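You operate a simulated robot arm through the tools that you are given. There is no shell and no other tool.

You run a simulated robot arm. Do the job below in one go: nothing can be reset, and whatever is moved stays where it is left.

JOB
Let water in till the tube reads 400, then mix the batch till even.
Fine: set the pointer knob to MIX; end with the stop button.
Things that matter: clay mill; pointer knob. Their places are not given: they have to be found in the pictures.

It is judged by the outcome, as a careful person would: the job done as asked, and still so three seconds after it is handed in. It fails if anything else is knocked over, pushed out of place, dropped, spilled or broken.

ROBOT AND FRAMES
A 7-joint arm with a four-finger gripper, fixed in place. Base frame: the origin is at the foot of the arm, x ahead of it, y to its left, z up. Readings come in mm, rad, newtons and seconds.
Its first joint turns from -1.204 to 3.002 rad. Payload 3.67 kg.
The tool frame sits at the grasp point between the pads (the TCP): z along the fingers, y along the line on which they close. The tips reach 28 mm beyond it. Largest opening 112 mm; the body of the gripper starts 73 mm behind the TCP.
Orientation is that of the tool frame in the base frame, as a unit quaternion [x, y, z, w]. With the fingers straight down and closing along the base's y, the tool's x points along the base's -x, its y along +y and its z along -z.

CONTROLS
- The arm moves only by the tool play_rows. Its argument "series" is text: rows parted by semicolons, each of 7 numbers parted by spaces: the shift along the tool's x, y, z in mm, then the turn, a rotation vector about the tool's x, y, z in rad, then the closure, from 0 (fully open) to 1 (shut). In form: dx dy dz ax ay az gripper; .... A call has 1 to 20 rows; each row shifts and turns the commanded pose from where the row before left it, along the tool's axes as they then stand. Each row takes 0.2 s and may step no farther than 50 mm and 0.15 rad from the row before; otherwise, or with a gripper value out of range, the whole call is refused. Where a pose cannot be reached the arm comes as near as it can. A force on the tool above 40 N (or 10 N above the force at the start of the call, whichever is more), or a blocked arm, ends the call early, and 0.2 s more pass. The fingers move at their own pace and stop on an object; they squeeze with about 36 N. The grip force told is the motor's: it shows also when the fingers shut on nothing. Time passes only in rows, and 0.2 s behind the last, so rows that do not move let the fingers close. It gives the time, the measured TCP pose, the force on the tool (base axes), the opening and the grip force at its end, in the units of the frame above (readings bear some noise), with the torque about the TCP (base axes, N m) and any sound that the robot's microphone picked up.
- Cameras (640 x 400 px; columns grow to the right, rows downward): "scene" is fixed at [40.2, -497.8, 1549.9]; the picture's right is [0.30, -0.95, 0.00], its down [-0.45, -0.14, -0.88] and it looks along [0.84, 0.26, -0.47] (base axes); focal length 234 px, centre (320, 200). "wrist" rides on the gripper at [60, -18, -104] in the tool frame; the picture's right is [0.29, 0.96, 0.00], its down [-0.80, 0.24, -0.55] and it looks along [-0.53, 0.16, 0.83] (tool axes); focal length 234 px, centre (320, 200).
- snapshot(camera): a new picture of that camera. It takes no simulated time.
- slide_trunk(by): slides the trunk up (or, below 0, down) by that many mm; the arm rides with it, the base frame stays. It gives what a move gives, with no picture.
- pixel_to_xyz(camera, pixels): for up to 12 pixels [column, row] of the newest picture of that camera ("zoom" is the newest enlarged one), the place [x, y, z] in the base frame of the surface seen there, good to about 2 mm, but the place of the scene camera against the robot may be out by one fixed shift of up to 12 mm in any direction. It takes no simulated time.
- zoom(camera, box): a new picture of the part [left, top, right, bottom] of that camera's present view, enlarged. It takes no simulated time.
- close_job(): hands the job in; it is judged then, once.

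Open the gripper and draw the arm clear of the work before you hand the job in, unless the task says otherwise.

The tools are called as a command line: name --argument value ..., lists and objects as JSON in quotes. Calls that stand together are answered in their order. play_rows: Moves the arm, as the interface text tells. Its arguments: {"type":"object","properties":{"series":{"type":"string"}},"required":["series"]} The other tools are called the same way: slide_trunk (by) slides the trunk up or down; snapshot (camera) takes a picture; pixel_to_xyz (camera, pixels) gives the place of the surface under pixels of a picture; zoom (camera, box) takes an enlarged picture of a part of a camera's view; close_job () hands the job in.

At the start:

```text
t: 0.0
ee_pos: [587.3, 28.8, 1440.8]
orientation: [0.0, 1.0, 0.001, 0.0]
wrist_force: [-0.8, -0.2, 0.6]
torque: [-0.01, 0.01, 0.01]
gripper_width: 112.0
finger_force: 0.1
trunk travel left (down, up): [-650.0, 190.0]
```

scene: 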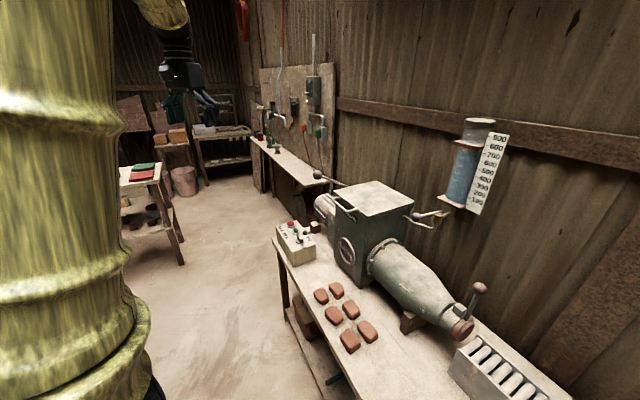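
wrist: 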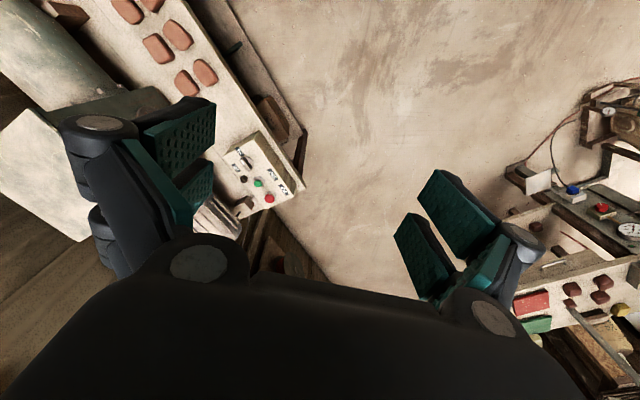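

The scene picture shows a clay mill around (380,240), a control box with coloured buttons at (297,240), and a water tube with a scale at (475,165). I'll zoom in on these to read them.

zoom --camera "scene" --box '[260, 170, 420, 270]'

zoom --camera "scene" --box '[400, 110, 520, 240]'

zoom --camera "wrist" --box '[210, 120, 310, 220]'

```text
4.00 times, centred on (340, 220) of scene
```

zoom: 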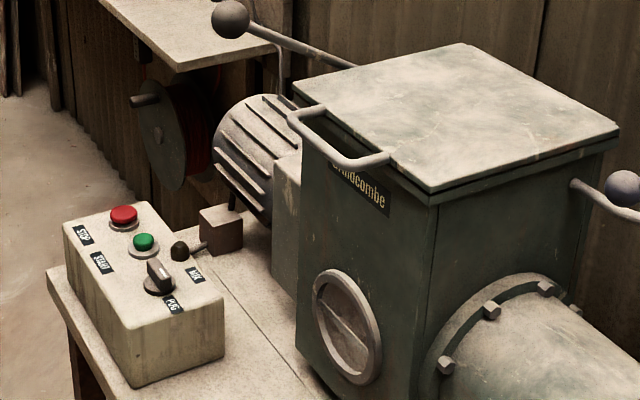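

```text
3.08 times, centred on (460, 175) of scene
```

zoom: 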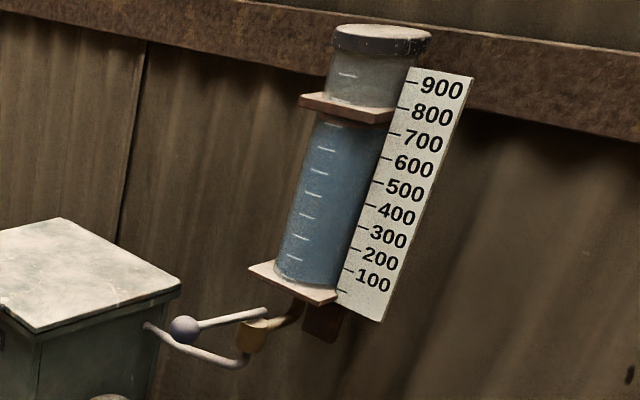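

```text
4.00 times, centred on (260, 170) of wrist
```

zoom: 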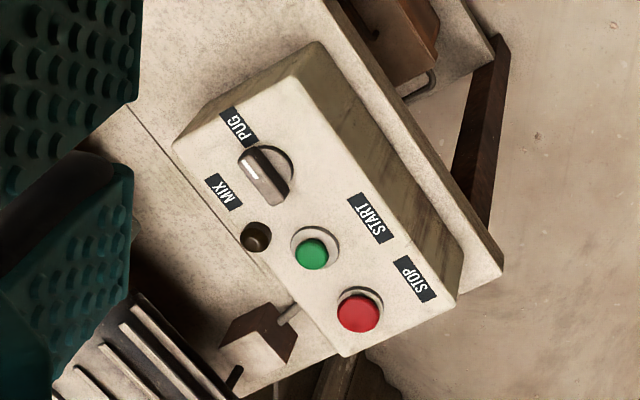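

The mill has a panel with red STOP, green START and a pointer knob between MIX and PUG. The water tube on the wall has a ball-ended valve lever. I'll measure points on these, starting from a fresh panel zoom.

zoom --camera "scene" --box '[270, 210, 334, 250]'

pixel_to_xyz --camera "scene" --pixels '[[291, 224], [296, 231], [299.5, 239], [305, 232], [276, 231], [318, 249], [294, 262], [434.5, 217.5], [447, 219], [449, 213], [436, 229], [360, 175]]'

pixel_to_xyz --camera "wrist" --pixels '[[299.5, 198], [288, 182.5], [277, 164], [274, 179]]'

```text
10.00 times, centred on (302, 230) of scene
```

zoom: 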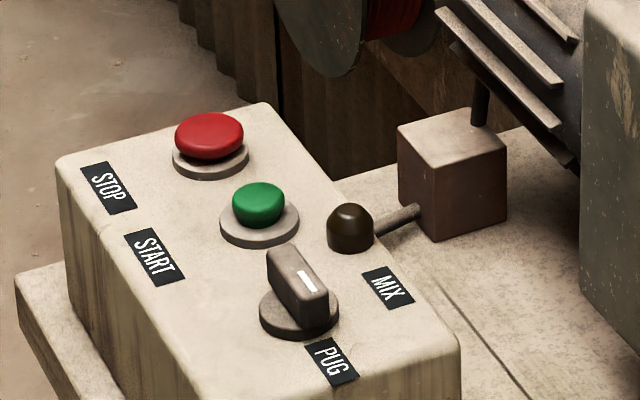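

```text
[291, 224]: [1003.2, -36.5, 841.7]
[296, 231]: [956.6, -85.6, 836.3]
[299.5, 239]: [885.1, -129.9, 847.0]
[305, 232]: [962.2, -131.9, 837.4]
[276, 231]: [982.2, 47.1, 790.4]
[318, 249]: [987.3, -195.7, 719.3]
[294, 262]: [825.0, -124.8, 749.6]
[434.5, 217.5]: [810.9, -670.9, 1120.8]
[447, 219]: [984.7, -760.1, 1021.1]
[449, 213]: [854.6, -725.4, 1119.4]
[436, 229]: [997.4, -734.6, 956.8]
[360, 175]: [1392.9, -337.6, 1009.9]
```

```text
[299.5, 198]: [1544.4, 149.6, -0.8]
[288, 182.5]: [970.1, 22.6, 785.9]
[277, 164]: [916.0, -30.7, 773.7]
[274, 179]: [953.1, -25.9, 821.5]
```

The newest zoom is a 10x view of the panel: STOP at (208,135), START at (258,203), lamp at (350,222), knob at (300,285). I'll measure these points directly on it.

pixel_to_xyz --camera "zoom" --pixels '[[208, 130], [259, 200], [350, 218], [307, 282], [285, 250], [318, 302], [267, 325], [388, 288], [331, 362], [107, 188], [154, 257], [445, 345]]'

pixel_to_xyz --camera "wrist" --pixels '[[270, 198], [258.5, 183.5], [242.5, 160.5], [247, 167], [251, 161], [240, 155.5], [236, 168], [272, 175], [283.5, 189.5], [244, 179], [225, 157], [262, 131]]'

```text
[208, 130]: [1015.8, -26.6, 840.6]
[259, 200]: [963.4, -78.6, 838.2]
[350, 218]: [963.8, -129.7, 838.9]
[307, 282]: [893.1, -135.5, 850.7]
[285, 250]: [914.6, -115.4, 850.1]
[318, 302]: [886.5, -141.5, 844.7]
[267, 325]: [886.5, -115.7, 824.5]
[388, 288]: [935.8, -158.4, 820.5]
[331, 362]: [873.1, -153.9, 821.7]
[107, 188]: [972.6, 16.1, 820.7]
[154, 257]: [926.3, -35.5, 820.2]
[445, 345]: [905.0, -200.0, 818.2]
```

```text
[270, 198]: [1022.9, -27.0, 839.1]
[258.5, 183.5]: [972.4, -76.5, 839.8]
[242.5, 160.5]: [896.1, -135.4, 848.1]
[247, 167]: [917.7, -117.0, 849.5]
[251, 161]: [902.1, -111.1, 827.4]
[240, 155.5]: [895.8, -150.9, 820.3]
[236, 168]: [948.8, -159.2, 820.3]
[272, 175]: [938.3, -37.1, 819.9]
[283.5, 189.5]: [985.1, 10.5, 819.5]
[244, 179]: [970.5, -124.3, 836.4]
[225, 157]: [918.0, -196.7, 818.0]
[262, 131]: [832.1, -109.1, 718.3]
```

The two cameras agree within about 10 mm in x. Next I'll look closely at the water tube and at its valve lever, around (475,160) and (440,217) in the scene picture.

zoom --camera "scene" --box '[436, 112, 516, 162]'

zoom --camera "scene" --box '[436, 162, 516, 212]'

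zoom --camera "scene" --box '[400, 195, 480, 245]'

pixel_to_xyz --camera "zoom" --pixels '[[273, 181], [310, 175], [350, 165], [390, 155], [380, 200], [340, 250], [250, 220], [480, 150], [200, 170], [480, 100]]'

```text
8.00 times, centred on (476, 137) of scene
```

zoom: 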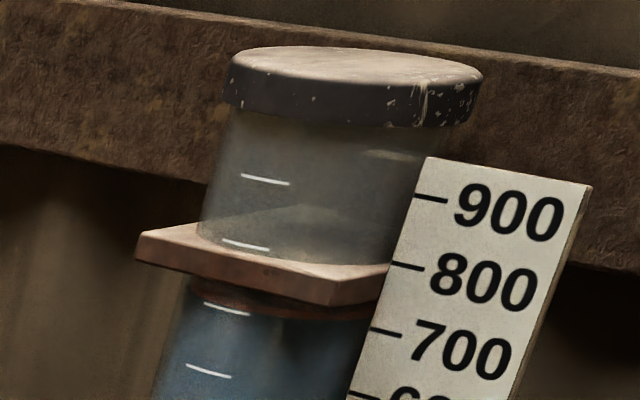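

```text
8.00 times, centred on (476, 187) of scene
```

zoom: 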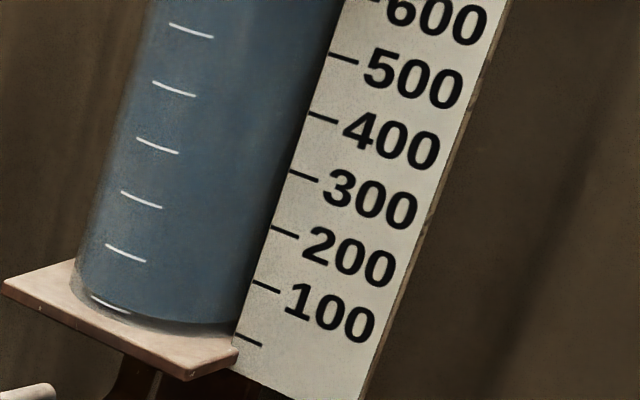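

```text
8.00 times, centred on (440, 220) of scene
```

zoom: 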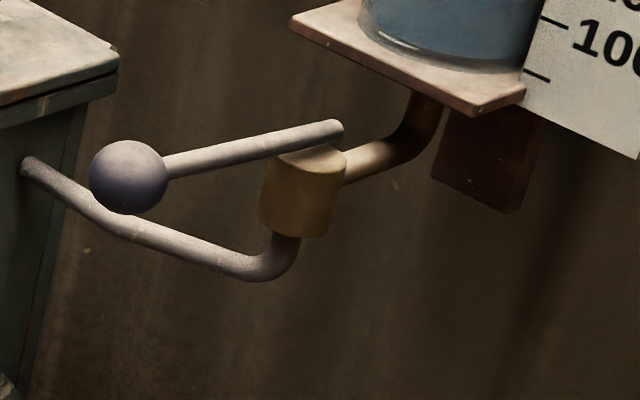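

```text
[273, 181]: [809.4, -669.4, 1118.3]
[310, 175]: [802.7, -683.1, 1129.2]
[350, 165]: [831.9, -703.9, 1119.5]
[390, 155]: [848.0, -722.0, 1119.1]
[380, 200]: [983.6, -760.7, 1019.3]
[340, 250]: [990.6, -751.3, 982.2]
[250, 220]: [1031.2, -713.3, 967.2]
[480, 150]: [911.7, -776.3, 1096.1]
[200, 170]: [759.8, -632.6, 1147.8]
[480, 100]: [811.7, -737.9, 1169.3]
```

The valve is a brass plug at (300,195) in the newest zoom with a ball-ended lever running from (340,130) to the ball at (128,177). I'll measure those points.

pixel_to_xyz --camera "zoom" --pixels '[[128, 177], [170, 166], [200, 158], [250, 146], [300, 134], [335, 127], [310, 162], [300, 205], [270, 265], [180, 240], [60, 180], [370, 160]]'

pixel_to_xyz --camera "scene" --pixels '[[345, 184], [412, 198], [375, 182], [318, 174], [330, 180], [335, 205], [472, 330], [480, 288], [346, 243], [458, 120], [448, 208], [470, 180]]'

```text
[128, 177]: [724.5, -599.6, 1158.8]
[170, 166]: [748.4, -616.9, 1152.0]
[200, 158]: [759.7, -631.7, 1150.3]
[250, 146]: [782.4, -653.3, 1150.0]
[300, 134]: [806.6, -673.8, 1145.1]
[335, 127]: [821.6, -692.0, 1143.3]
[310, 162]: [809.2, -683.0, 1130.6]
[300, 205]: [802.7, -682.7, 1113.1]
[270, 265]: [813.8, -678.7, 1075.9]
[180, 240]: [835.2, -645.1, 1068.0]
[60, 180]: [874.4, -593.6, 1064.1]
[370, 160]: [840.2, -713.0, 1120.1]
```

```text
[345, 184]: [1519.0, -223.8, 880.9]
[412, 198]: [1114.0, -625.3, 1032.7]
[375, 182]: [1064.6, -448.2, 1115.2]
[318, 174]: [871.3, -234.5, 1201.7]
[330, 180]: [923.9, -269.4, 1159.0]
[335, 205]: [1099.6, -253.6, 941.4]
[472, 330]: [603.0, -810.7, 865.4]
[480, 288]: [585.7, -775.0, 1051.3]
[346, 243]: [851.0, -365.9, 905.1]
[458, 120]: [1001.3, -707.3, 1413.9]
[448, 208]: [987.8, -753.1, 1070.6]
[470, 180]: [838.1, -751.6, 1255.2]
```

The valve plug stands upright near (809,-683,1120), with its lever on top running out to the ball near (724,-600,1159). I'll yaw the tool 45° so the fingers close across the lever, and fly level at z=1440 to a spot near the ball.

play_rows --series "0 0 0 0 0 0.1309 0; 0 0 0 0 0 0.1309 0; 0 0 0 0 0 0.1309 0; 0 0 0 0 0 0.1309 0; 0 0 0 0 0 0.1309 0; 0 0 0 0 0 0.1309 0; -34.2 -27 0 0 0 0 0; -34.2 -27 0 0 0 0 0; -34.2 -27 0 0 0 0 0; -34.2 -27 0 0 0 0 0; -34.2 -27 0 0 0 0 0; -34.2 -27 0 0 0 0 0; -34.2 -27 0 0 0 0 0; -34.2 -27 0 0 0 0 0; -34.2 -27 0 0 0 0 0; -34.2 -27 0 0 0 0 0; -34.2 -27 0 0 0 0 0; -34.2 -27 0 0 0 0 0"

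```text
t: 3.8
ee_pos: [648.0, -493.2, 1439.3]
orientation: [0.383, 0.924, 0.001, 0.0]
wrist_force: [-0.8, -0.6, 0.4]
torque: [0.01, -0.02, 0.04]
gripper_width: 111.9
finger_force: 0.1
trunk travel left (down, up): [-650.0, 190.0]
```

The arm is at (648,-493,1439), yawed as planned. I'll take pictures to see the valve from the wrist camera and to check where the arm stands.

snapshot --camera "wrist"

snapshot --camera "scene"

```text
taken
```

wrist: 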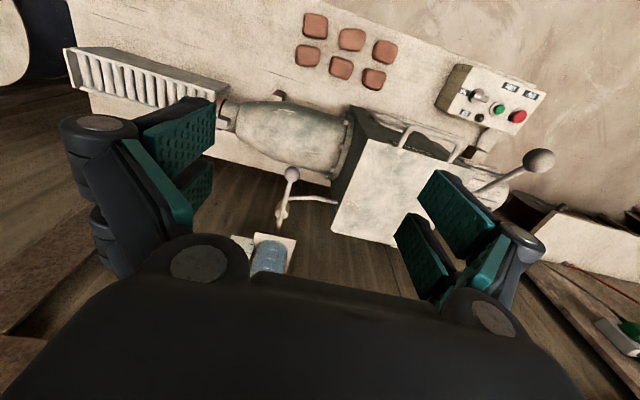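

```text
taken
```

scene: 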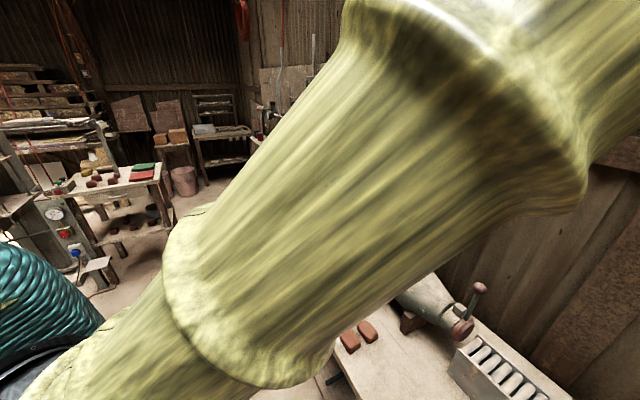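

The arm now blocks the scene camera's view of the tube, but the wrist camera sees the lever: ball at (292,174), plug end near (280,218). I'll zoom there for accurate positions in the robot's own frame.

zoom --camera "wrist" --box '[220, 150, 380, 250]'

pixel_to_xyz --camera "wrist" --pixels '[[292, 174], [289, 184], [286, 195], [284, 203], [281, 213], [278, 224], [310, 198], [335, 202], [285, 240], [265, 240], [245, 240], [375, 195]]'

```text
4.00 times, centred on (300, 200) of wrist
```

zoom: 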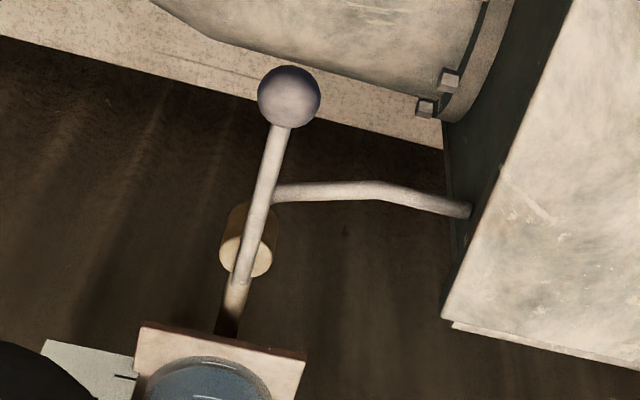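

```text
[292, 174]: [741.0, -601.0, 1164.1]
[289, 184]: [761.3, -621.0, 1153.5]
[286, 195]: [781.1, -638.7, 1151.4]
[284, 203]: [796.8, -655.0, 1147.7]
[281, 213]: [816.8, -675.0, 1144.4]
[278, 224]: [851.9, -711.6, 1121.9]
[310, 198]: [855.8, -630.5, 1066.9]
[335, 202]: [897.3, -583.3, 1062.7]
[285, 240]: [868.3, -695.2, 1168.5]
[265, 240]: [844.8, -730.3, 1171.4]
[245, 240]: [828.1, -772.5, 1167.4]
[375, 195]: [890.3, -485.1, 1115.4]
```

The lever ball's top is at about (741,-601,1164) and the pivot is near (820,-679). I'll slide the trunk down 230 mm, which keeps the fingers well short of the lever, then check whether the scene camera can see over the arm to the tube.

slide_trunk --by -230

snapshot --camera "scene"

snapshot --camera "wrist"

```text
t: 6.2
ee_pos: [648.3, -490.9, 1210.4]
orientation: [0.383, 0.924, 0.0, 0.0]
wrist_force: [0.2, 0.4, 0.1]
torque: [-0.01, -0.01, 0.0]
gripper_width: 111.7
finger_force: 0.0
trunk travel left (down, up): [-420.0, 420.0]
```

```text
taken
```

scene: 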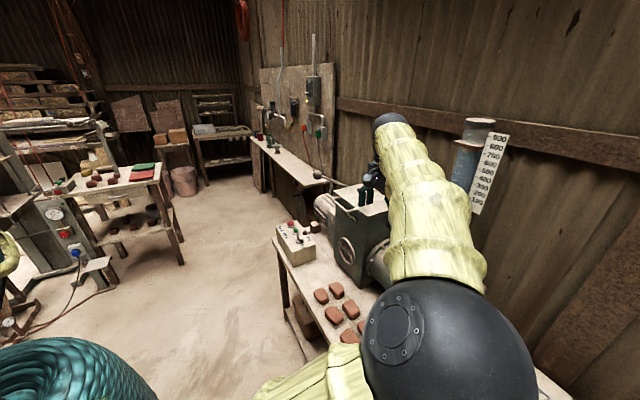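

```text
taken
```

wrist: 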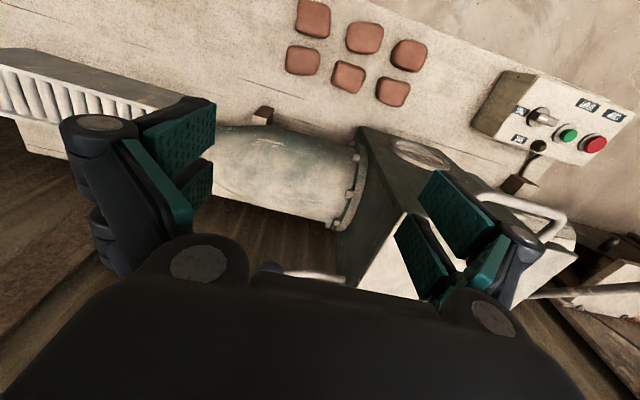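

The scene camera now sees the tube at (475,165) past the arm. I'll tilt the tool 0.5 rad outward, narrow the fingers to about 40 mm, and move to a spot about 80 mm short of the lever rod along the finger axis.

play_rows --series "0 0 0 0 -0.125 0 0.64; 0 0 0 0 -0.125 0 0.64; 0 0 0 0 -0.125 0 0.64; 0 0 0 0 -0.125 0 0.64; -41 -3.5 19.8 0 0 0 0.64; -41 -3.5 19.8 0 0 0 0.64; -41 -3.5 19.8 0 0 0 0.64"

snapshot --camera "wrist"

snapshot --camera "scene"

```text
t: 7.8
ee_pos: [737.4, -594.0, 1218.5]
orientation: [0.37, 0.895, -0.095, 0.229]
wrist_force: [-0.3, -0.1, 0.9]
torque: [-0.01, 0.04, -0.04]
gripper_width: 40.3
finger_force: 0.1
trunk travel left (down, up): [-420.0, 420.0]
```

```text
taken
```

wrist: 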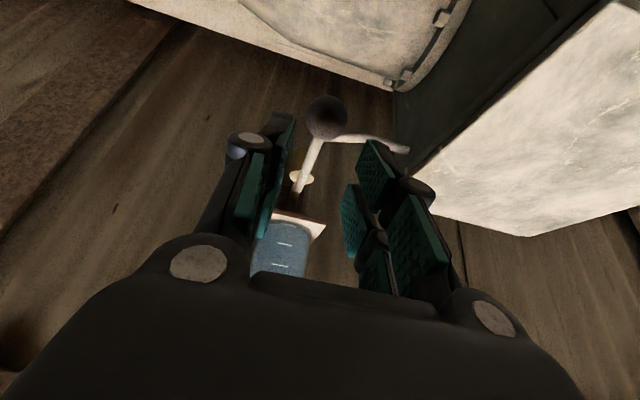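

```text
taken
```

scene: 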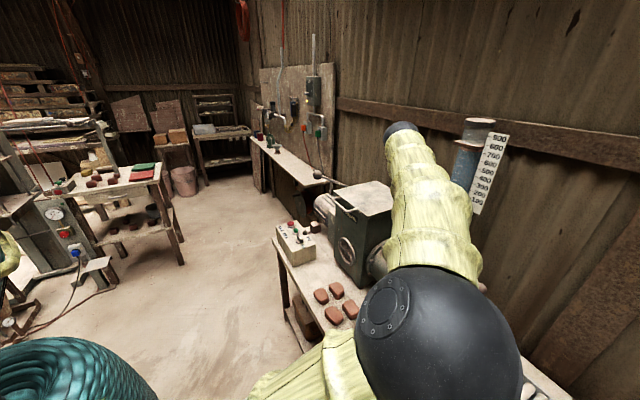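

The wrist view shows the ball at (327,117) with the rod running to the brass plug at (300,180), lying between the fingers. I'll re-measure these at this closer range before moving in.

pixel_to_xyz --camera "wrist" --pixels '[[327, 117], [318, 140], [313, 152], [308, 165], [303, 178], [299, 188], [293, 178], [313, 178], [345, 138], [395, 148], [290, 230], [415, 168]]'

zoom --camera "wrist" --box '[240, 90, 400, 190]'

zoom --camera "scene" --box '[436, 112, 516, 222]'

```text
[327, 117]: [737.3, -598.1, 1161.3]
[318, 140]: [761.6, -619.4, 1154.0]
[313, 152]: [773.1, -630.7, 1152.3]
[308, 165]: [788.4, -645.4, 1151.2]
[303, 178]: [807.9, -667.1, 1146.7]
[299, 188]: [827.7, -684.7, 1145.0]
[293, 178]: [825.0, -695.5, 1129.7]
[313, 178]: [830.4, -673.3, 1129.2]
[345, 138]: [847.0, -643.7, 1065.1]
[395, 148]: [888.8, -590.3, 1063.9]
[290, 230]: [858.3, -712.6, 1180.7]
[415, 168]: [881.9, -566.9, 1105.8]
```

```text
4.00 times, centred on (320, 140) of wrist
```

zoom: 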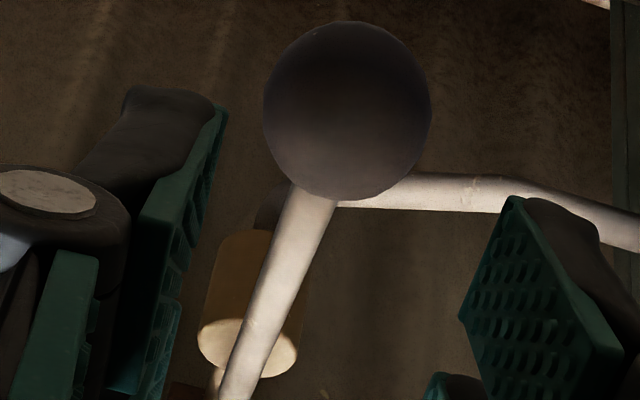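

```text
3.64 times, centred on (476, 167) of scene
```

zoom: 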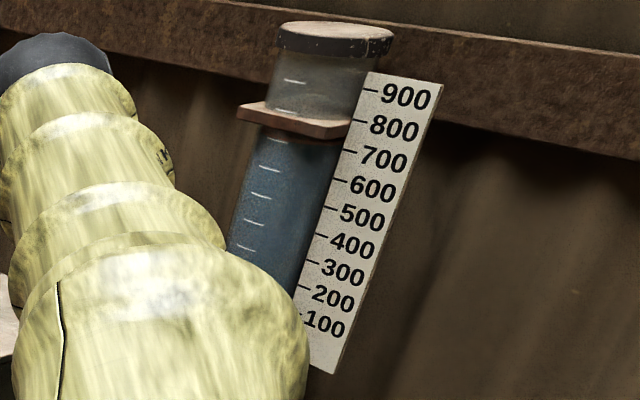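

The rod runs through (762,-619,1154) and (788,-645,1151), and the plug's centre is near (827,-684). I'll advance about 81 mm along the finger axis so the rod sits between the pads at about 85 mm from the pivot.

play_rows --series "-1.2 0 27 0 0 0 0.64; -1.2 0 27 0 0 0 0.64; -1.2 0 27 0 0 0 0.64; 0 0 0 0 0 0 0.64"

snapshot --camera "wrist"

```text
t: 8.8
ee_pos: [765.9, -625.7, 1147.1]
orientation: [0.371, 0.895, -0.093, 0.228]
wrist_force: [-1.0, 0.7, 0.0]
torque: [0.0, 0.01, 0.02]
gripper_width: 40.5
finger_force: 0.0
trunk travel left (down, up): [-420.0, 420.0]
```

```text
taken
```

wrist: 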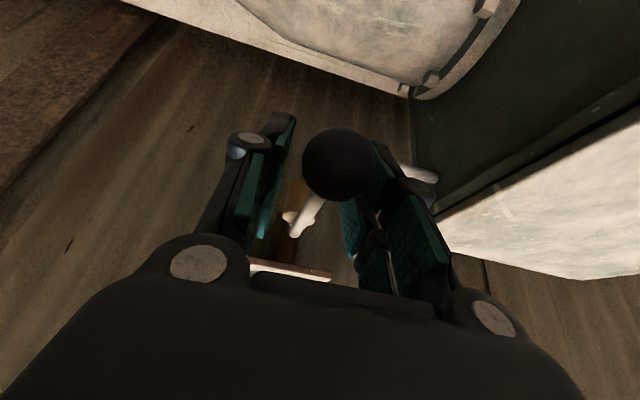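

The rod now lies between the pads. I'll try the lever gently toward the mill (tool +y) in 5 mm steps and watch the force.

play_rows --series "0 5 0 0 0 0 0.64; 0 5 0 0 0 0 0.64; 0 5 0 0 0 0 0.64; 0 5 0 0 0 0 0.64; 0 4 0 0 0 0 0.64"

snapshot --camera "wrist"

```text
t: 10.0
ee_pos: [781.8, -615.4, 1142.5]
orientation: [0.372, 0.896, -0.09, 0.226]
wrist_force: [-27.3, -16.2, -15.8]
torque: [0.14, -1.05, 0.65]
gripper_width: 59.6
finger_force: 14.1
trunk travel left (down, up): [-420.0, 420.0]
```

```text
taken
```

wrist: 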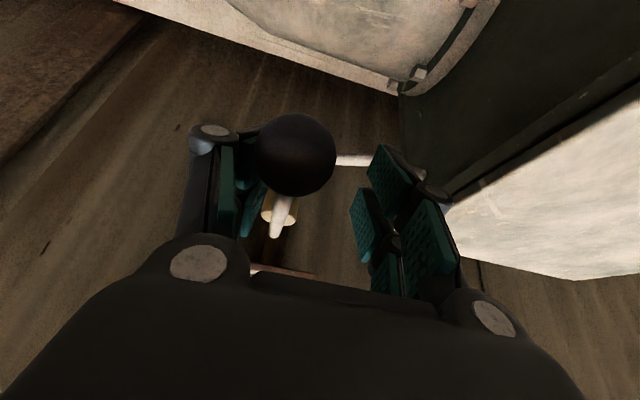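

Force rose to about 35 N and the fingers were pushed open to 60 mm, so the lever seems blocked toward the mill. I'll check whether the ball has moved at all.

pixel_to_xyz --camera "wrist" --pixels '[[295, 155], [285, 200], [281, 212], [277, 228], [277, 218]]'

zoom --camera "scene" --box '[436, 112, 516, 222]'

```text
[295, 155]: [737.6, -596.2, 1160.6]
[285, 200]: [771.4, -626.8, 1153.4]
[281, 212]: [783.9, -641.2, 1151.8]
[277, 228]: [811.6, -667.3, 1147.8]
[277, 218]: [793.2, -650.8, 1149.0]
```

```text
3.64 times, centred on (476, 167) of scene
```

zoom: 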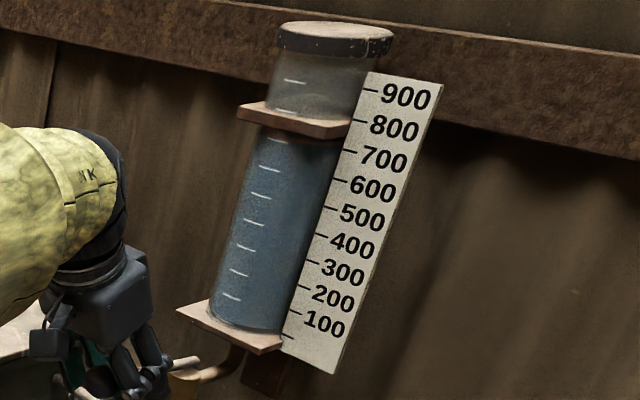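

The ball hasn't moved, so the lever is on its stop that way and must open away from the mill. I'll return to centre and then push gently in tool -y.

play_rows --series "0 -8 0 0 0 0 0.64; 0 -8 0 0 0 0 0.64; 0 -8 0 0 0 0 0.64; 0 -6 0 0 0 0 0.64; 0 -6 0 0 0 0 0.64; 0 -4 0 0 0 0 0.64; 0 -4 0 0 0 0 0.64; 0 -4 0 0 0 0 0.64"

snapshot --camera "wrist"

zoom --camera "scene" --box '[436, 112, 516, 222]'

```text
t: 12.0
ee_pos: [754.1, -638.6, 1145.1]
orientation: [0.37, 0.896, -0.094, 0.229]
wrist_force: [43.1, 21.0, -7.7]
torque: [-0.56, 0.25, -1.82]
gripper_width: 62.9
finger_force: 19.7
trunk travel left (down, up): [-420.0, 420.0]
stopped in row 8: the force on the tool passed its limit at 48 N (the readings are from after the stop); the commanded pose is now the measured one
```

```text
taken
```

wrist: 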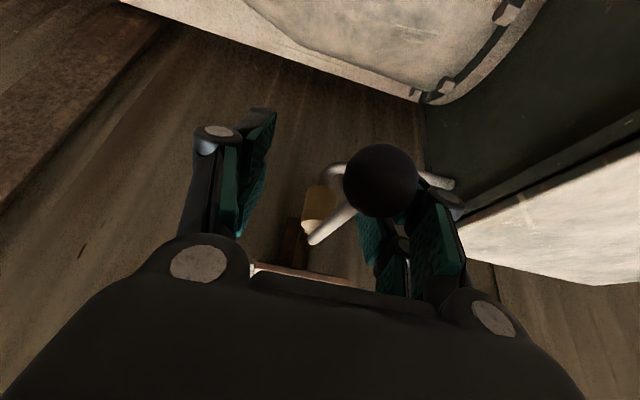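

```text
3.64 times, centred on (476, 167) of scene
```

zoom: 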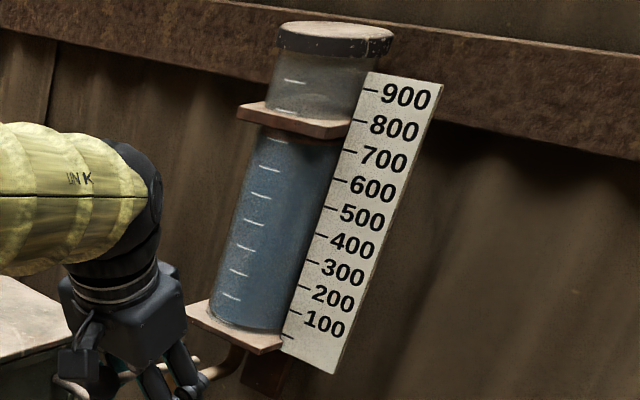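

This way also met about 48 N with the fingers forced open. I'll check whether the ball moved this time.

pixel_to_xyz --camera "wrist" --pixels '[[381, 175], [350, 212], [340, 222], [330, 230], [318, 238]]'

zoom --camera "wrist" --box '[280, 120, 440, 220]'

```text
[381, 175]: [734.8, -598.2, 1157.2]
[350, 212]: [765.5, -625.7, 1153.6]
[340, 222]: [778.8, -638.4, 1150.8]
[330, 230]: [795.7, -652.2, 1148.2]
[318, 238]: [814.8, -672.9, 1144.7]
```

```text
4.00 times, centred on (360, 170) of wrist
```

zoom: 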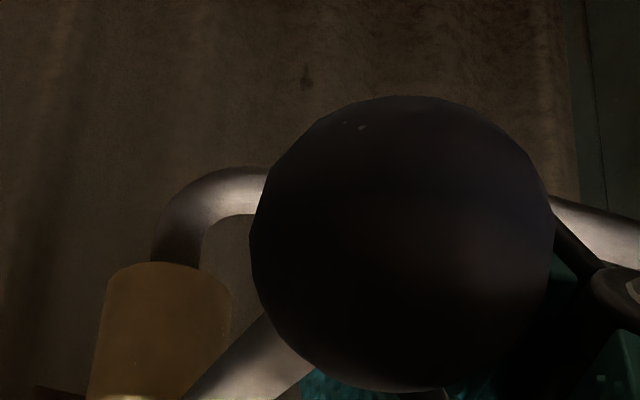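

The lever hasn't moved measurably sideways in either direction, so it may swing up or down instead. I'll re-centre on the rod and close the grip so I can feel it in other directions.

play_rows --series "0 9 0 0 0 0 0.64; 0 9.7 0 0 0 0 0.64; 0 0 0 0 0 0 0.75; 0 0 0 0 0 0 0.85; 0 0 0 0 0 0 1; 0 0 0 0 0 0 1; 0 0 0 0 0 0 1"

snapshot --camera "wrist"

zoom --camera "scene" --box '[400, 165, 500, 245]'

```text
t: 13.6
ee_pos: [766.2, -626.4, 1145.0]
orientation: [0.371, 0.895, -0.095, 0.228]
wrist_force: [47.5, 23.4, -11.3]
torque: [-0.46, -0.75, -1.35]
gripper_width: 29.6
finger_force: 44.9
trunk travel left (down, up): [-420.0, 420.0]
```

```text
taken
```

wrist: 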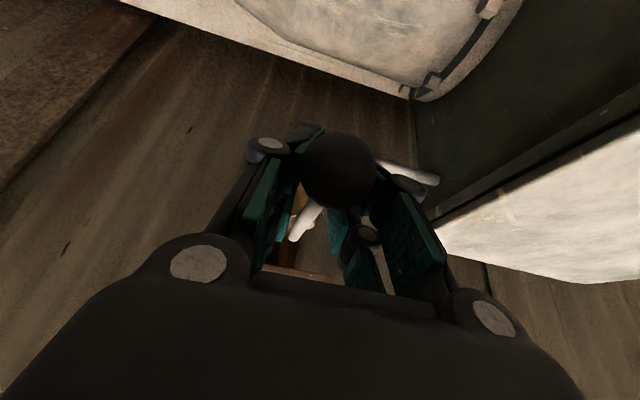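

```text
5.00 times, centred on (450, 205) of scene
```

zoom: 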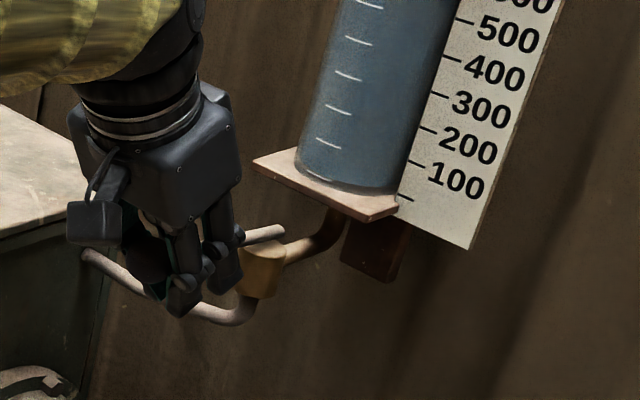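

The fingers stopped 30 mm apart with an unbalanced side force of about 53 N, so something other than the thin rod is being touched. I'll measure the ball, rod and fingers in this view.

zoom --camera "wrist" --box '[240, 110, 440, 260]'

pixel_to_xyz --camera "wrist" --pixels '[[338, 170], [315, 212], [305, 225], [296, 237], [308, 130], [270, 185], [345, 232], [375, 200], [420, 240], [335, 220], [420, 178], [285, 215]]'

```text
2.67 times, centred on (340, 185) of wrist
```

zoom: 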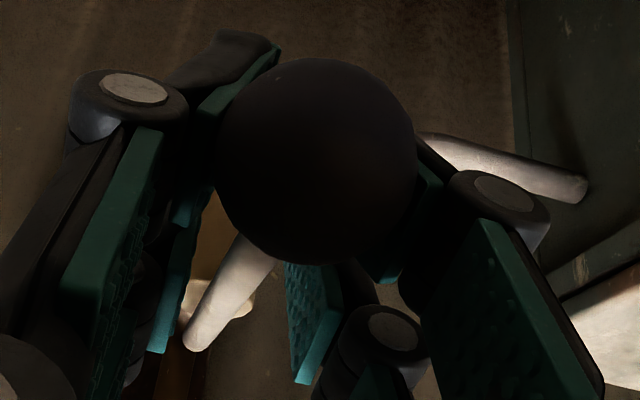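

```text
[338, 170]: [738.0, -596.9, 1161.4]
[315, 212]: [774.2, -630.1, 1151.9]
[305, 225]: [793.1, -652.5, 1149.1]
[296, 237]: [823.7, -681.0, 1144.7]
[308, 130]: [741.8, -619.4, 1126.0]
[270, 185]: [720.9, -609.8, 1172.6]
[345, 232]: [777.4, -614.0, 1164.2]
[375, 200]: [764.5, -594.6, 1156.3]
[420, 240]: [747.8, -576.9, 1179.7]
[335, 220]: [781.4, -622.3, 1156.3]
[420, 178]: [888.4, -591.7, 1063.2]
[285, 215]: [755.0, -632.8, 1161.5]
```

Both fingers are touching the sides of the ball rather than the rod. I'll open to about 50 mm again and check that the force drops back to zero.

play_rows --series "0 0 0 0 0 0 0.55; 0 0 0 0 0 0 0.55; 0 0 0 0 0 0 0.55"

snapshot --camera "wrist"

```text
t: 14.4
ee_pos: [761.8, -628.9, 1146.8]
orientation: [0.371, 0.895, -0.094, 0.229]
wrist_force: [-0.3, -0.1, 0.1]
torque: [-0.02, 0.05, -0.01]
gripper_width: 50.4
finger_force: 0.0
trunk travel left (down, up): [-420.0, 420.0]
```

```text
taken
```

wrist: 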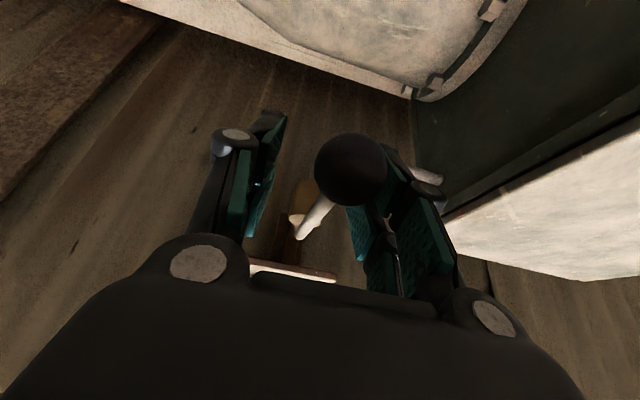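

The force is zero again, and the TCP settled at (762,-629,1147). The ball's centre works out at about (746,-603,1152), so I'll centre the pads on the ball and close on it properly.

play_rows --series "0 7.1 0 0 0 0 0.55; 12 0 -9.4 0 0 0 0.55; 11.4 0 -9.3 0 0 0 0.55; 0 0 0 0 0 0 0.65; 0 0 0 0 0 0 0.72; 0 0 0 0 0 0 0.78; 0 0 0 0 0 0 0.85; 0 0 0 0 0 0 0.85"

snapshot --camera "wrist"

```text
t: 16.2
ee_pos: [746.6, -604.8, 1152.3]
orientation: [0.372, 0.895, -0.094, 0.228]
wrist_force: [-0.7, -7.2, 1.7]
torque: [-0.16, -0.04, -0.06]
gripper_width: 25.1
finger_force: 44.4
trunk travel left (down, up): [-420.0, 420.0]
```

```text
taken
```

wrist: 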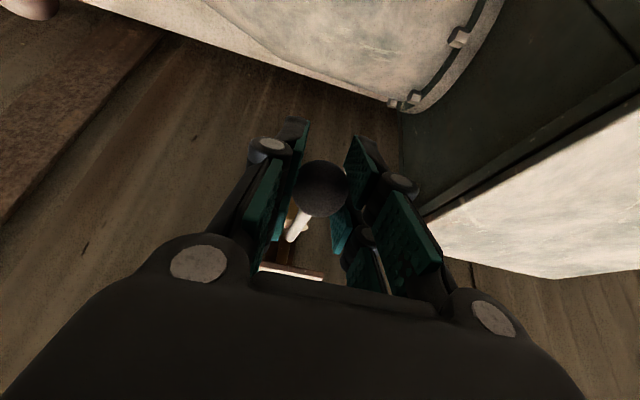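

The ball is now gripped squarely (25 mm wide, little side force). I'll lift straight up in small steps and see whether the lever follows or pushes back.

play_rows --series "-1 0 -1.8 0 0 0 0.85; -1 0 -1.8 0 0 0 0.85; -1 0 -1.8 0 0 0 0.85; -1 0 -1.8 0 0 0 0.85; 0 0 0 0 0 0 0.85"

```text
t: 17.4
ee_pos: [745.4, -603.8, 1153.8]
orientation: [0.373, 0.896, -0.094, 0.223]
wrist_force: [3.3, -5.9, -11.8]
torque: [-0.88, -0.55, -0.23]
gripper_width: 25.3
finger_force: 44.8
trunk travel left (down, up): [-420.0, 420.0]
stopped in row 5: the force on the tool passed its limit at 41 N (the readings are from after the stop); the commanded pose is now the measured one
```

Lifting is blocked: about 41 N for only 1.5 mm. I'll try pressing down in the same way.

play_rows --series "1 0 1.8 0 0 0 0.85; 1 0 1.8 0 0 0 0.85; 1 0 1.8 0 0 0 0.85; 1 0 1.8 0 0 0 0.85; 0 0 0 0 0 0 0.85"

```text
t: 18.6
ee_pos: [745.8, -603.7, 1148.8]
orientation: [0.373, 0.895, -0.093, 0.225]
wrist_force: [14.9, -18.2, 12.8]
torque: [-1.08, -1.16, -0.01]
gripper_width: 25.5
finger_force: 44.7
trunk travel left (down, up): [-420.0, 420.0]
```

Pressing down gave only about 13 N of push-back with 5 mm of travel, which could be the lever or just slip on the ball. I'll compare the picture before pressing on.

snapshot --camera "wrist"

zoom --camera "scene" --box '[400, 165, 500, 245]'

```text
taken
```

wrist: 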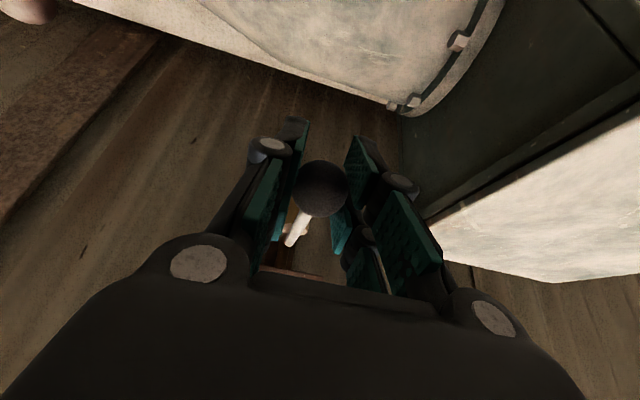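

```text
5.00 times, centred on (450, 205) of scene
```

zoom: 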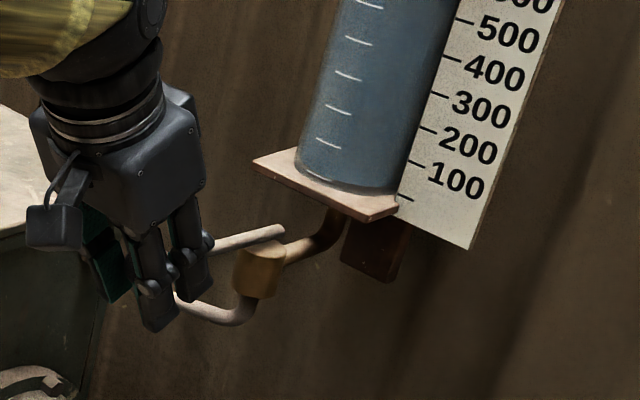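

The lever still looks unmoved. With the ball gripped I have the longest lever arm, so I'll relax the downward load and try a firmer push toward the mill (tool +y).

play_rows --series "-1 0 -1.8 0 0 0 0.85; -0.9 0 -1.8 0 0 0 0.85; 0 2 0 0 0 0 0.85; 0 2 0 0 0 0 0.85; 0 2 0 0 0 0 0.85; 0 2 0 0 0 0 0.85; 0 2 0 0 0 0 0.85; 0 2 0 0 0 0 0.85; 0 0 0 0 0 0 0.85; 0 0 0 0 0 0 0.85"

snapshot --camera "wrist"

```text
t: 20.1
ee_pos: [746.3, -603.7, 1150.4]
orientation: [0.375, 0.895, -0.094, 0.221]
wrist_force: [-23.2, -29.4, -1.6]
torque: [-0.45, 0.58, -0.5]
gripper_width: 25.6
finger_force: 45.0
trunk travel left (down, up): [-420.0, 420.0]
stopped in row 7: the force on the tool passed its limit at 42 N (the readings are from after the stop); the commanded pose is now the measured one
```

```text
taken
```

wrist: 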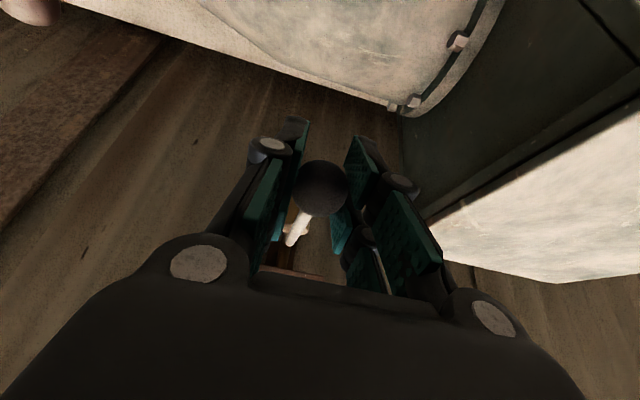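

Toward the mill is firmly blocked at 42 N. I'll ease that load off and try the opposite way (tool -y) with the ball properly gripped.

play_rows --series "0 -2 0 0 0 0 0.85; 0 -2 0 0 0 0 0.85; 0 -2 0 0 0 0 0.85; 0 -2 0 0 0 0 0.85; 0 -2 0 0 0 0 0.85; 0 -2 0 0 0 0 0.85; 0 -2 0 0 0 0 0.85; 0 0 0 0 0 0 0.85; 0 0 0 0 0 0 0.85"

```text
t: 21.9
ee_pos: [741.8, -599.3, 1155.8]
orientation: [0.373, 0.895, -0.096, 0.226]
wrist_force: [24.3, -16.7, -0.7]
torque: [-0.91, -0.51, -0.11]
gripper_width: 27.5
finger_force: 44.8
trunk travel left (down, up): [-420.0, 420.0]
stopped in row 8: the force on the tool passed its limit at 49 N (the readings are from after the stop); the commanded pose is now the measured one
```

Still no motion of the lever, and the pads only slipped along the ball. I'll release, back straight out along the fingers, and study the valve in pictures before trying anything else.

play_rows --series "0 0 0 0 0 0 0.5; 0 0 0 0 0 0 0.5; 0 0 -30 0 0 0 0.5; 0 0 -40 0 0 0 0.5; 0 0 -40 0 0 0 0.5; 0 0 0 0 0 0 0.5"

snapshot --camera "wrist"

snapshot --camera "scene"

```text
t: 23.3
ee_pos: [705.5, -526.4, 1267.5]
orientation: [0.368, 0.894, -0.11, 0.231]
wrist_force: [0.0, 0.8, 0.9]
torque: [-0.03, 0.05, -0.04]
gripper_width: 56.3
finger_force: 0.7
trunk travel left (down, up): [-420.0, 420.0]
```

```text
taken
```

wrist: 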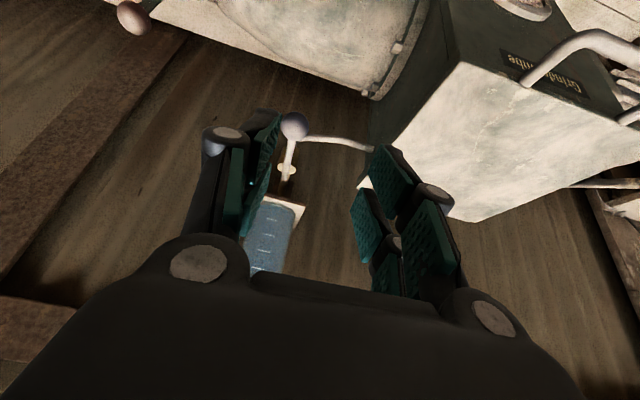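

```text
taken
```

scene: 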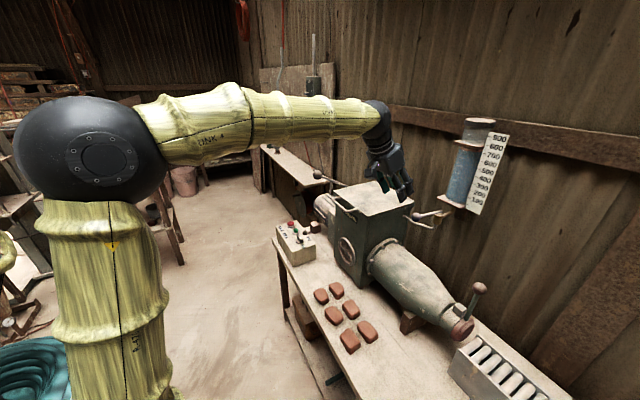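

The arm's elbow has swung over to the left and the whole mill and tube are now in view. I'll let it settle for a moment and zoom on the valve and the tube.

play_rows --series "0 0 0 0 0 0 0.5; 0 0 0 0 0 0 0.5"

zoom --camera "scene" --box '[400, 185, 480, 235]'

zoom --camera "wrist" --box '[240, 100, 400, 200]'

zoom --camera "scene" --box '[436, 112, 516, 222]'

```text
t: 23.9
ee_pos: [704.2, -524.1, 1268.9]
orientation: [0.367, 0.894, -0.109, 0.233]
wrist_force: [1.0, 2.9, 0.7]
torque: [-0.17, 0.07, -0.11]
gripper_width: 56.0
finger_force: 0.2
trunk travel left (down, up): [-420.0, 420.0]
```

```text
8.00 times, centred on (440, 210) of scene
```

zoom: 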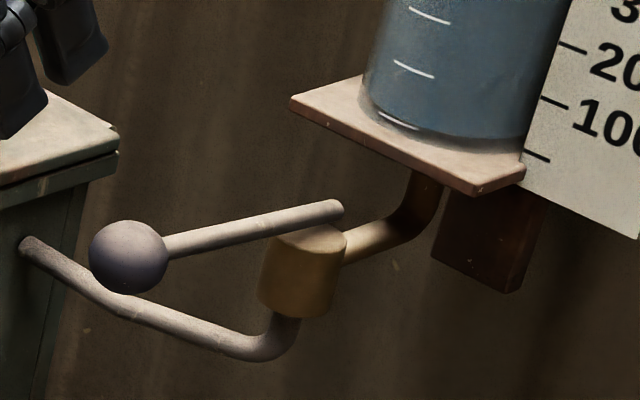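

```text
4.00 times, centred on (320, 150) of wrist
```

zoom: 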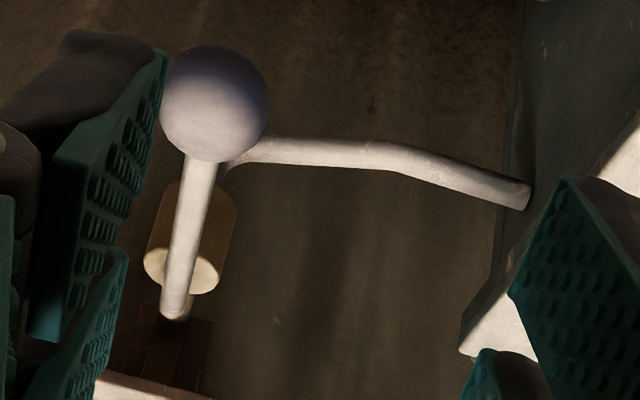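

```text
3.64 times, centred on (476, 167) of scene
```

zoom: 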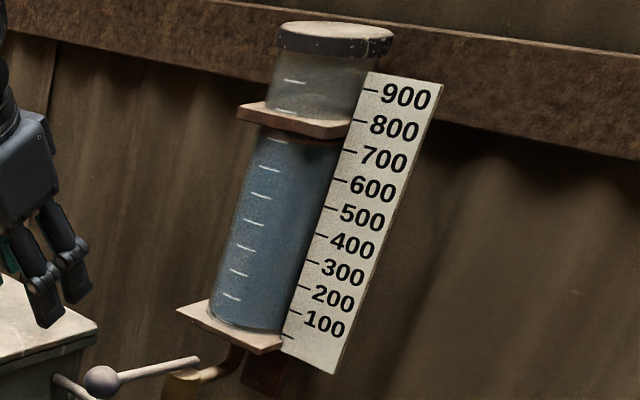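

The lever looks unmoved and the tube still stands near 800. The TCP reads 38 mm off where I commanded it, so I'll wait briefly and see whether it settles.

play_rows --series "0 0 0 0 0 0 0.5; 0 0 0 0 0 0 0.5; 0 0 0 0 0 0 0.5; 0 0 0 0 0 0 0.5; 0 0 0 0 0 0 0.5"

snapshot --camera "scene"

```text
t: 25.1
ee_pos: [703.9, -540.3, 1260.7]
orientation: [0.371, 0.894, -0.105, 0.229]
wrist_force: [-1.2, 0.0, 0.2]
torque: [0.02, -0.03, 0.0]
gripper_width: 56.0
finger_force: 0.0
trunk travel left (down, up): [-420.0, 420.0]
```

```text
taken
```

scene: 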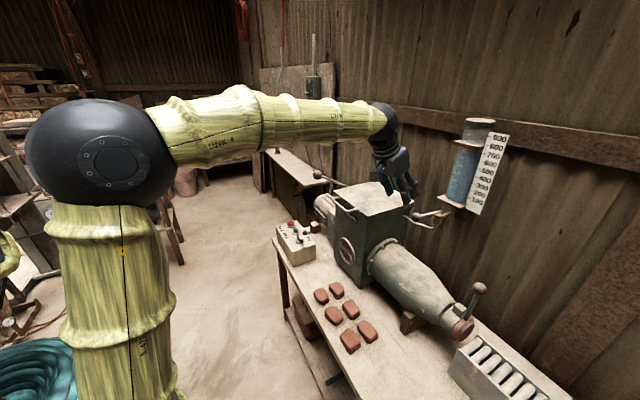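

The arm is settling toward its commanded pose. I'll close the fingers, bring the tool nearer to vertical and hover the tips about 10 mm above the ball, to test pressing the lever down from above.

play_rows --series "0 0 0 0 0.1 0 1; 0 0 0 0 0.1 0 1; 0 0 0 0 0.1 0 1; -14 0 14 0 0 0 1; -14 0 14 0 0 0 1; -14 0 14 0 0 0 1; 0 0 0 0 0 0 1; 0 0 0 0 0 0 1; 0 0 0 0 0 0 1; 0 0 0 0 0 0 1"

snapshot --camera "wrist"

snapshot --camera "scene"

```text
t: 27.3
ee_pos: [738.1, -575.0, 1227.0]
orientation: [0.381, 0.919, -0.048, 0.093]
wrist_force: [-0.5, 0.0, 0.8]
torque: [0.01, 0.03, 0.04]
gripper_width: 0.1
finger_force: 35.4
trunk travel left (down, up): [-420.0, 420.0]
```

```text
taken
```

wrist: 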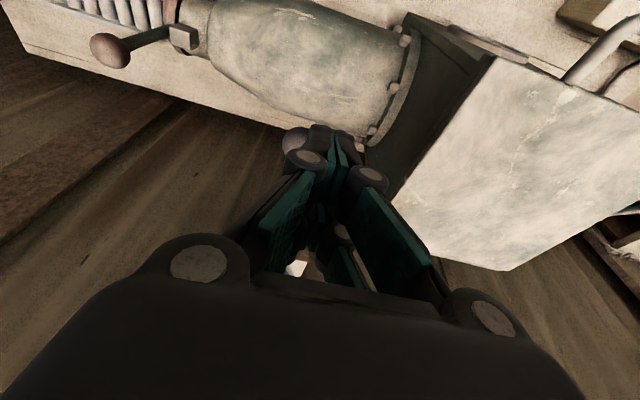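

```text
taken
```

scene: 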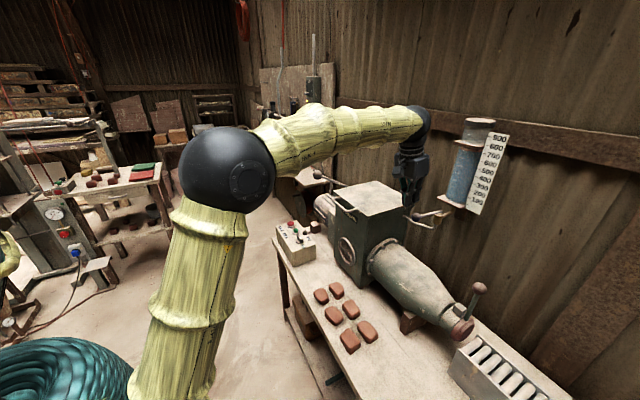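

The TCP is still creeping toward its commanded spot, about 22 mm short. I'll give it a couple of seconds to settle before touching anything.

play_rows --series "0 0 0 0 0 0 1; 0 0 0 0 0 0 1; 0 0 0 0 0 0 1; 0 0 0 0 0 0 1; 0 0 0 0 0 0 1; 0 0 0 0 0 0 1; 0 0 0 0 0 0 1; 0 0 0 0 0 0 1; 0 0 0 0 0 0 1; 0 0 0 0 0 0 1"

snapshot --camera "wrist"

snapshot --camera "scene"

```text
t: 29.5
ee_pos: [738.1, -575.7, 1227.8]
orientation: [0.381, 0.919, -0.048, 0.093]
wrist_force: [-0.2, 0.1, 0.0]
torque: [0.01, 0.01, 0.01]
gripper_width: 0.2
finger_force: 35.7
trunk travel left (down, up): [-420.0, 420.0]
```

```text
taken
```

wrist: 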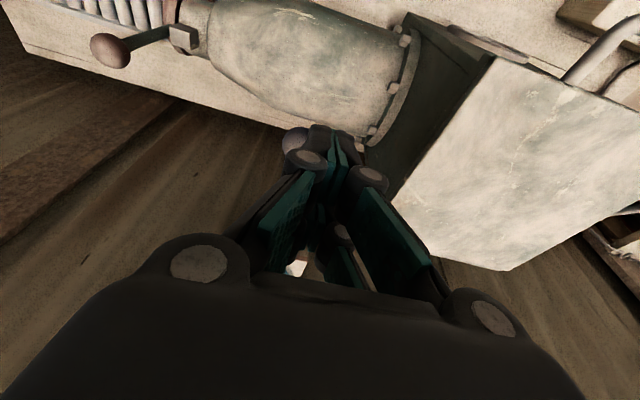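

```text
taken
```

scene: 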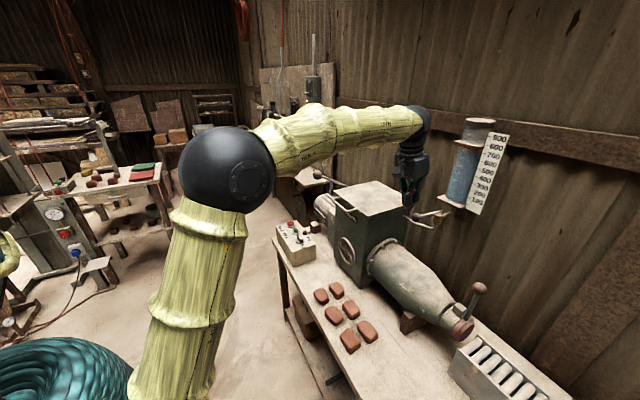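

The arm is steady at (738,-576,1228). The tips need to go about (4,-23,-24) mm to sit just above the ball, so I'll command that and see if the arm follows.

play_rows --series "-7 -6.5 7 0 0 0 1; -6.7 -6.5 7 0 0 0 1; 0 0 7 0 0 0 1; 0 0 6.7 0 0 0 1; 0 0 0 0 0 0 1; 0 0 0 0 0 0 1"

snapshot --camera "wrist"

zoom --camera "scene" --box '[380, 160, 480, 240]'

```text
t: 30.9
ee_pos: [742.9, -597.2, 1202.9]
orientation: [0.382, 0.918, -0.047, 0.093]
wrist_force: [0.0, -0.3, -0.5]
torque: [-0.04, 0.0, 0.05]
gripper_width: 0.0
finger_force: 35.7
trunk travel left (down, up): [-420.0, 420.0]
```

```text
taken
```

wrist: 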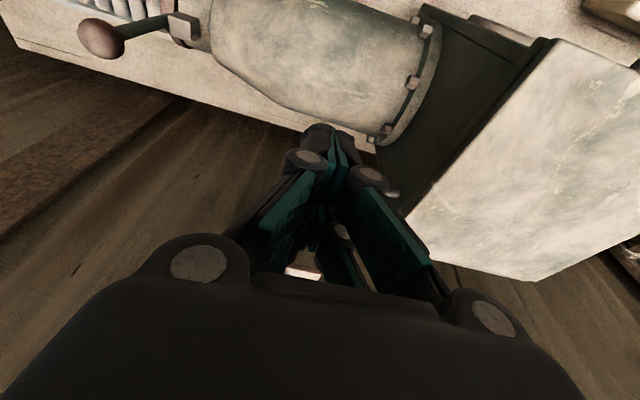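

```text
5.00 times, centred on (430, 200) of scene
```

zoom: 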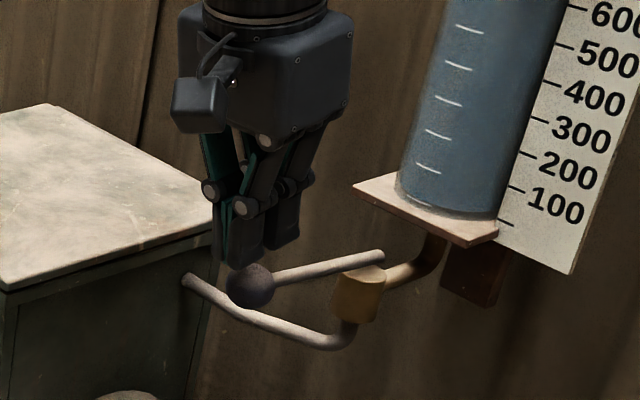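

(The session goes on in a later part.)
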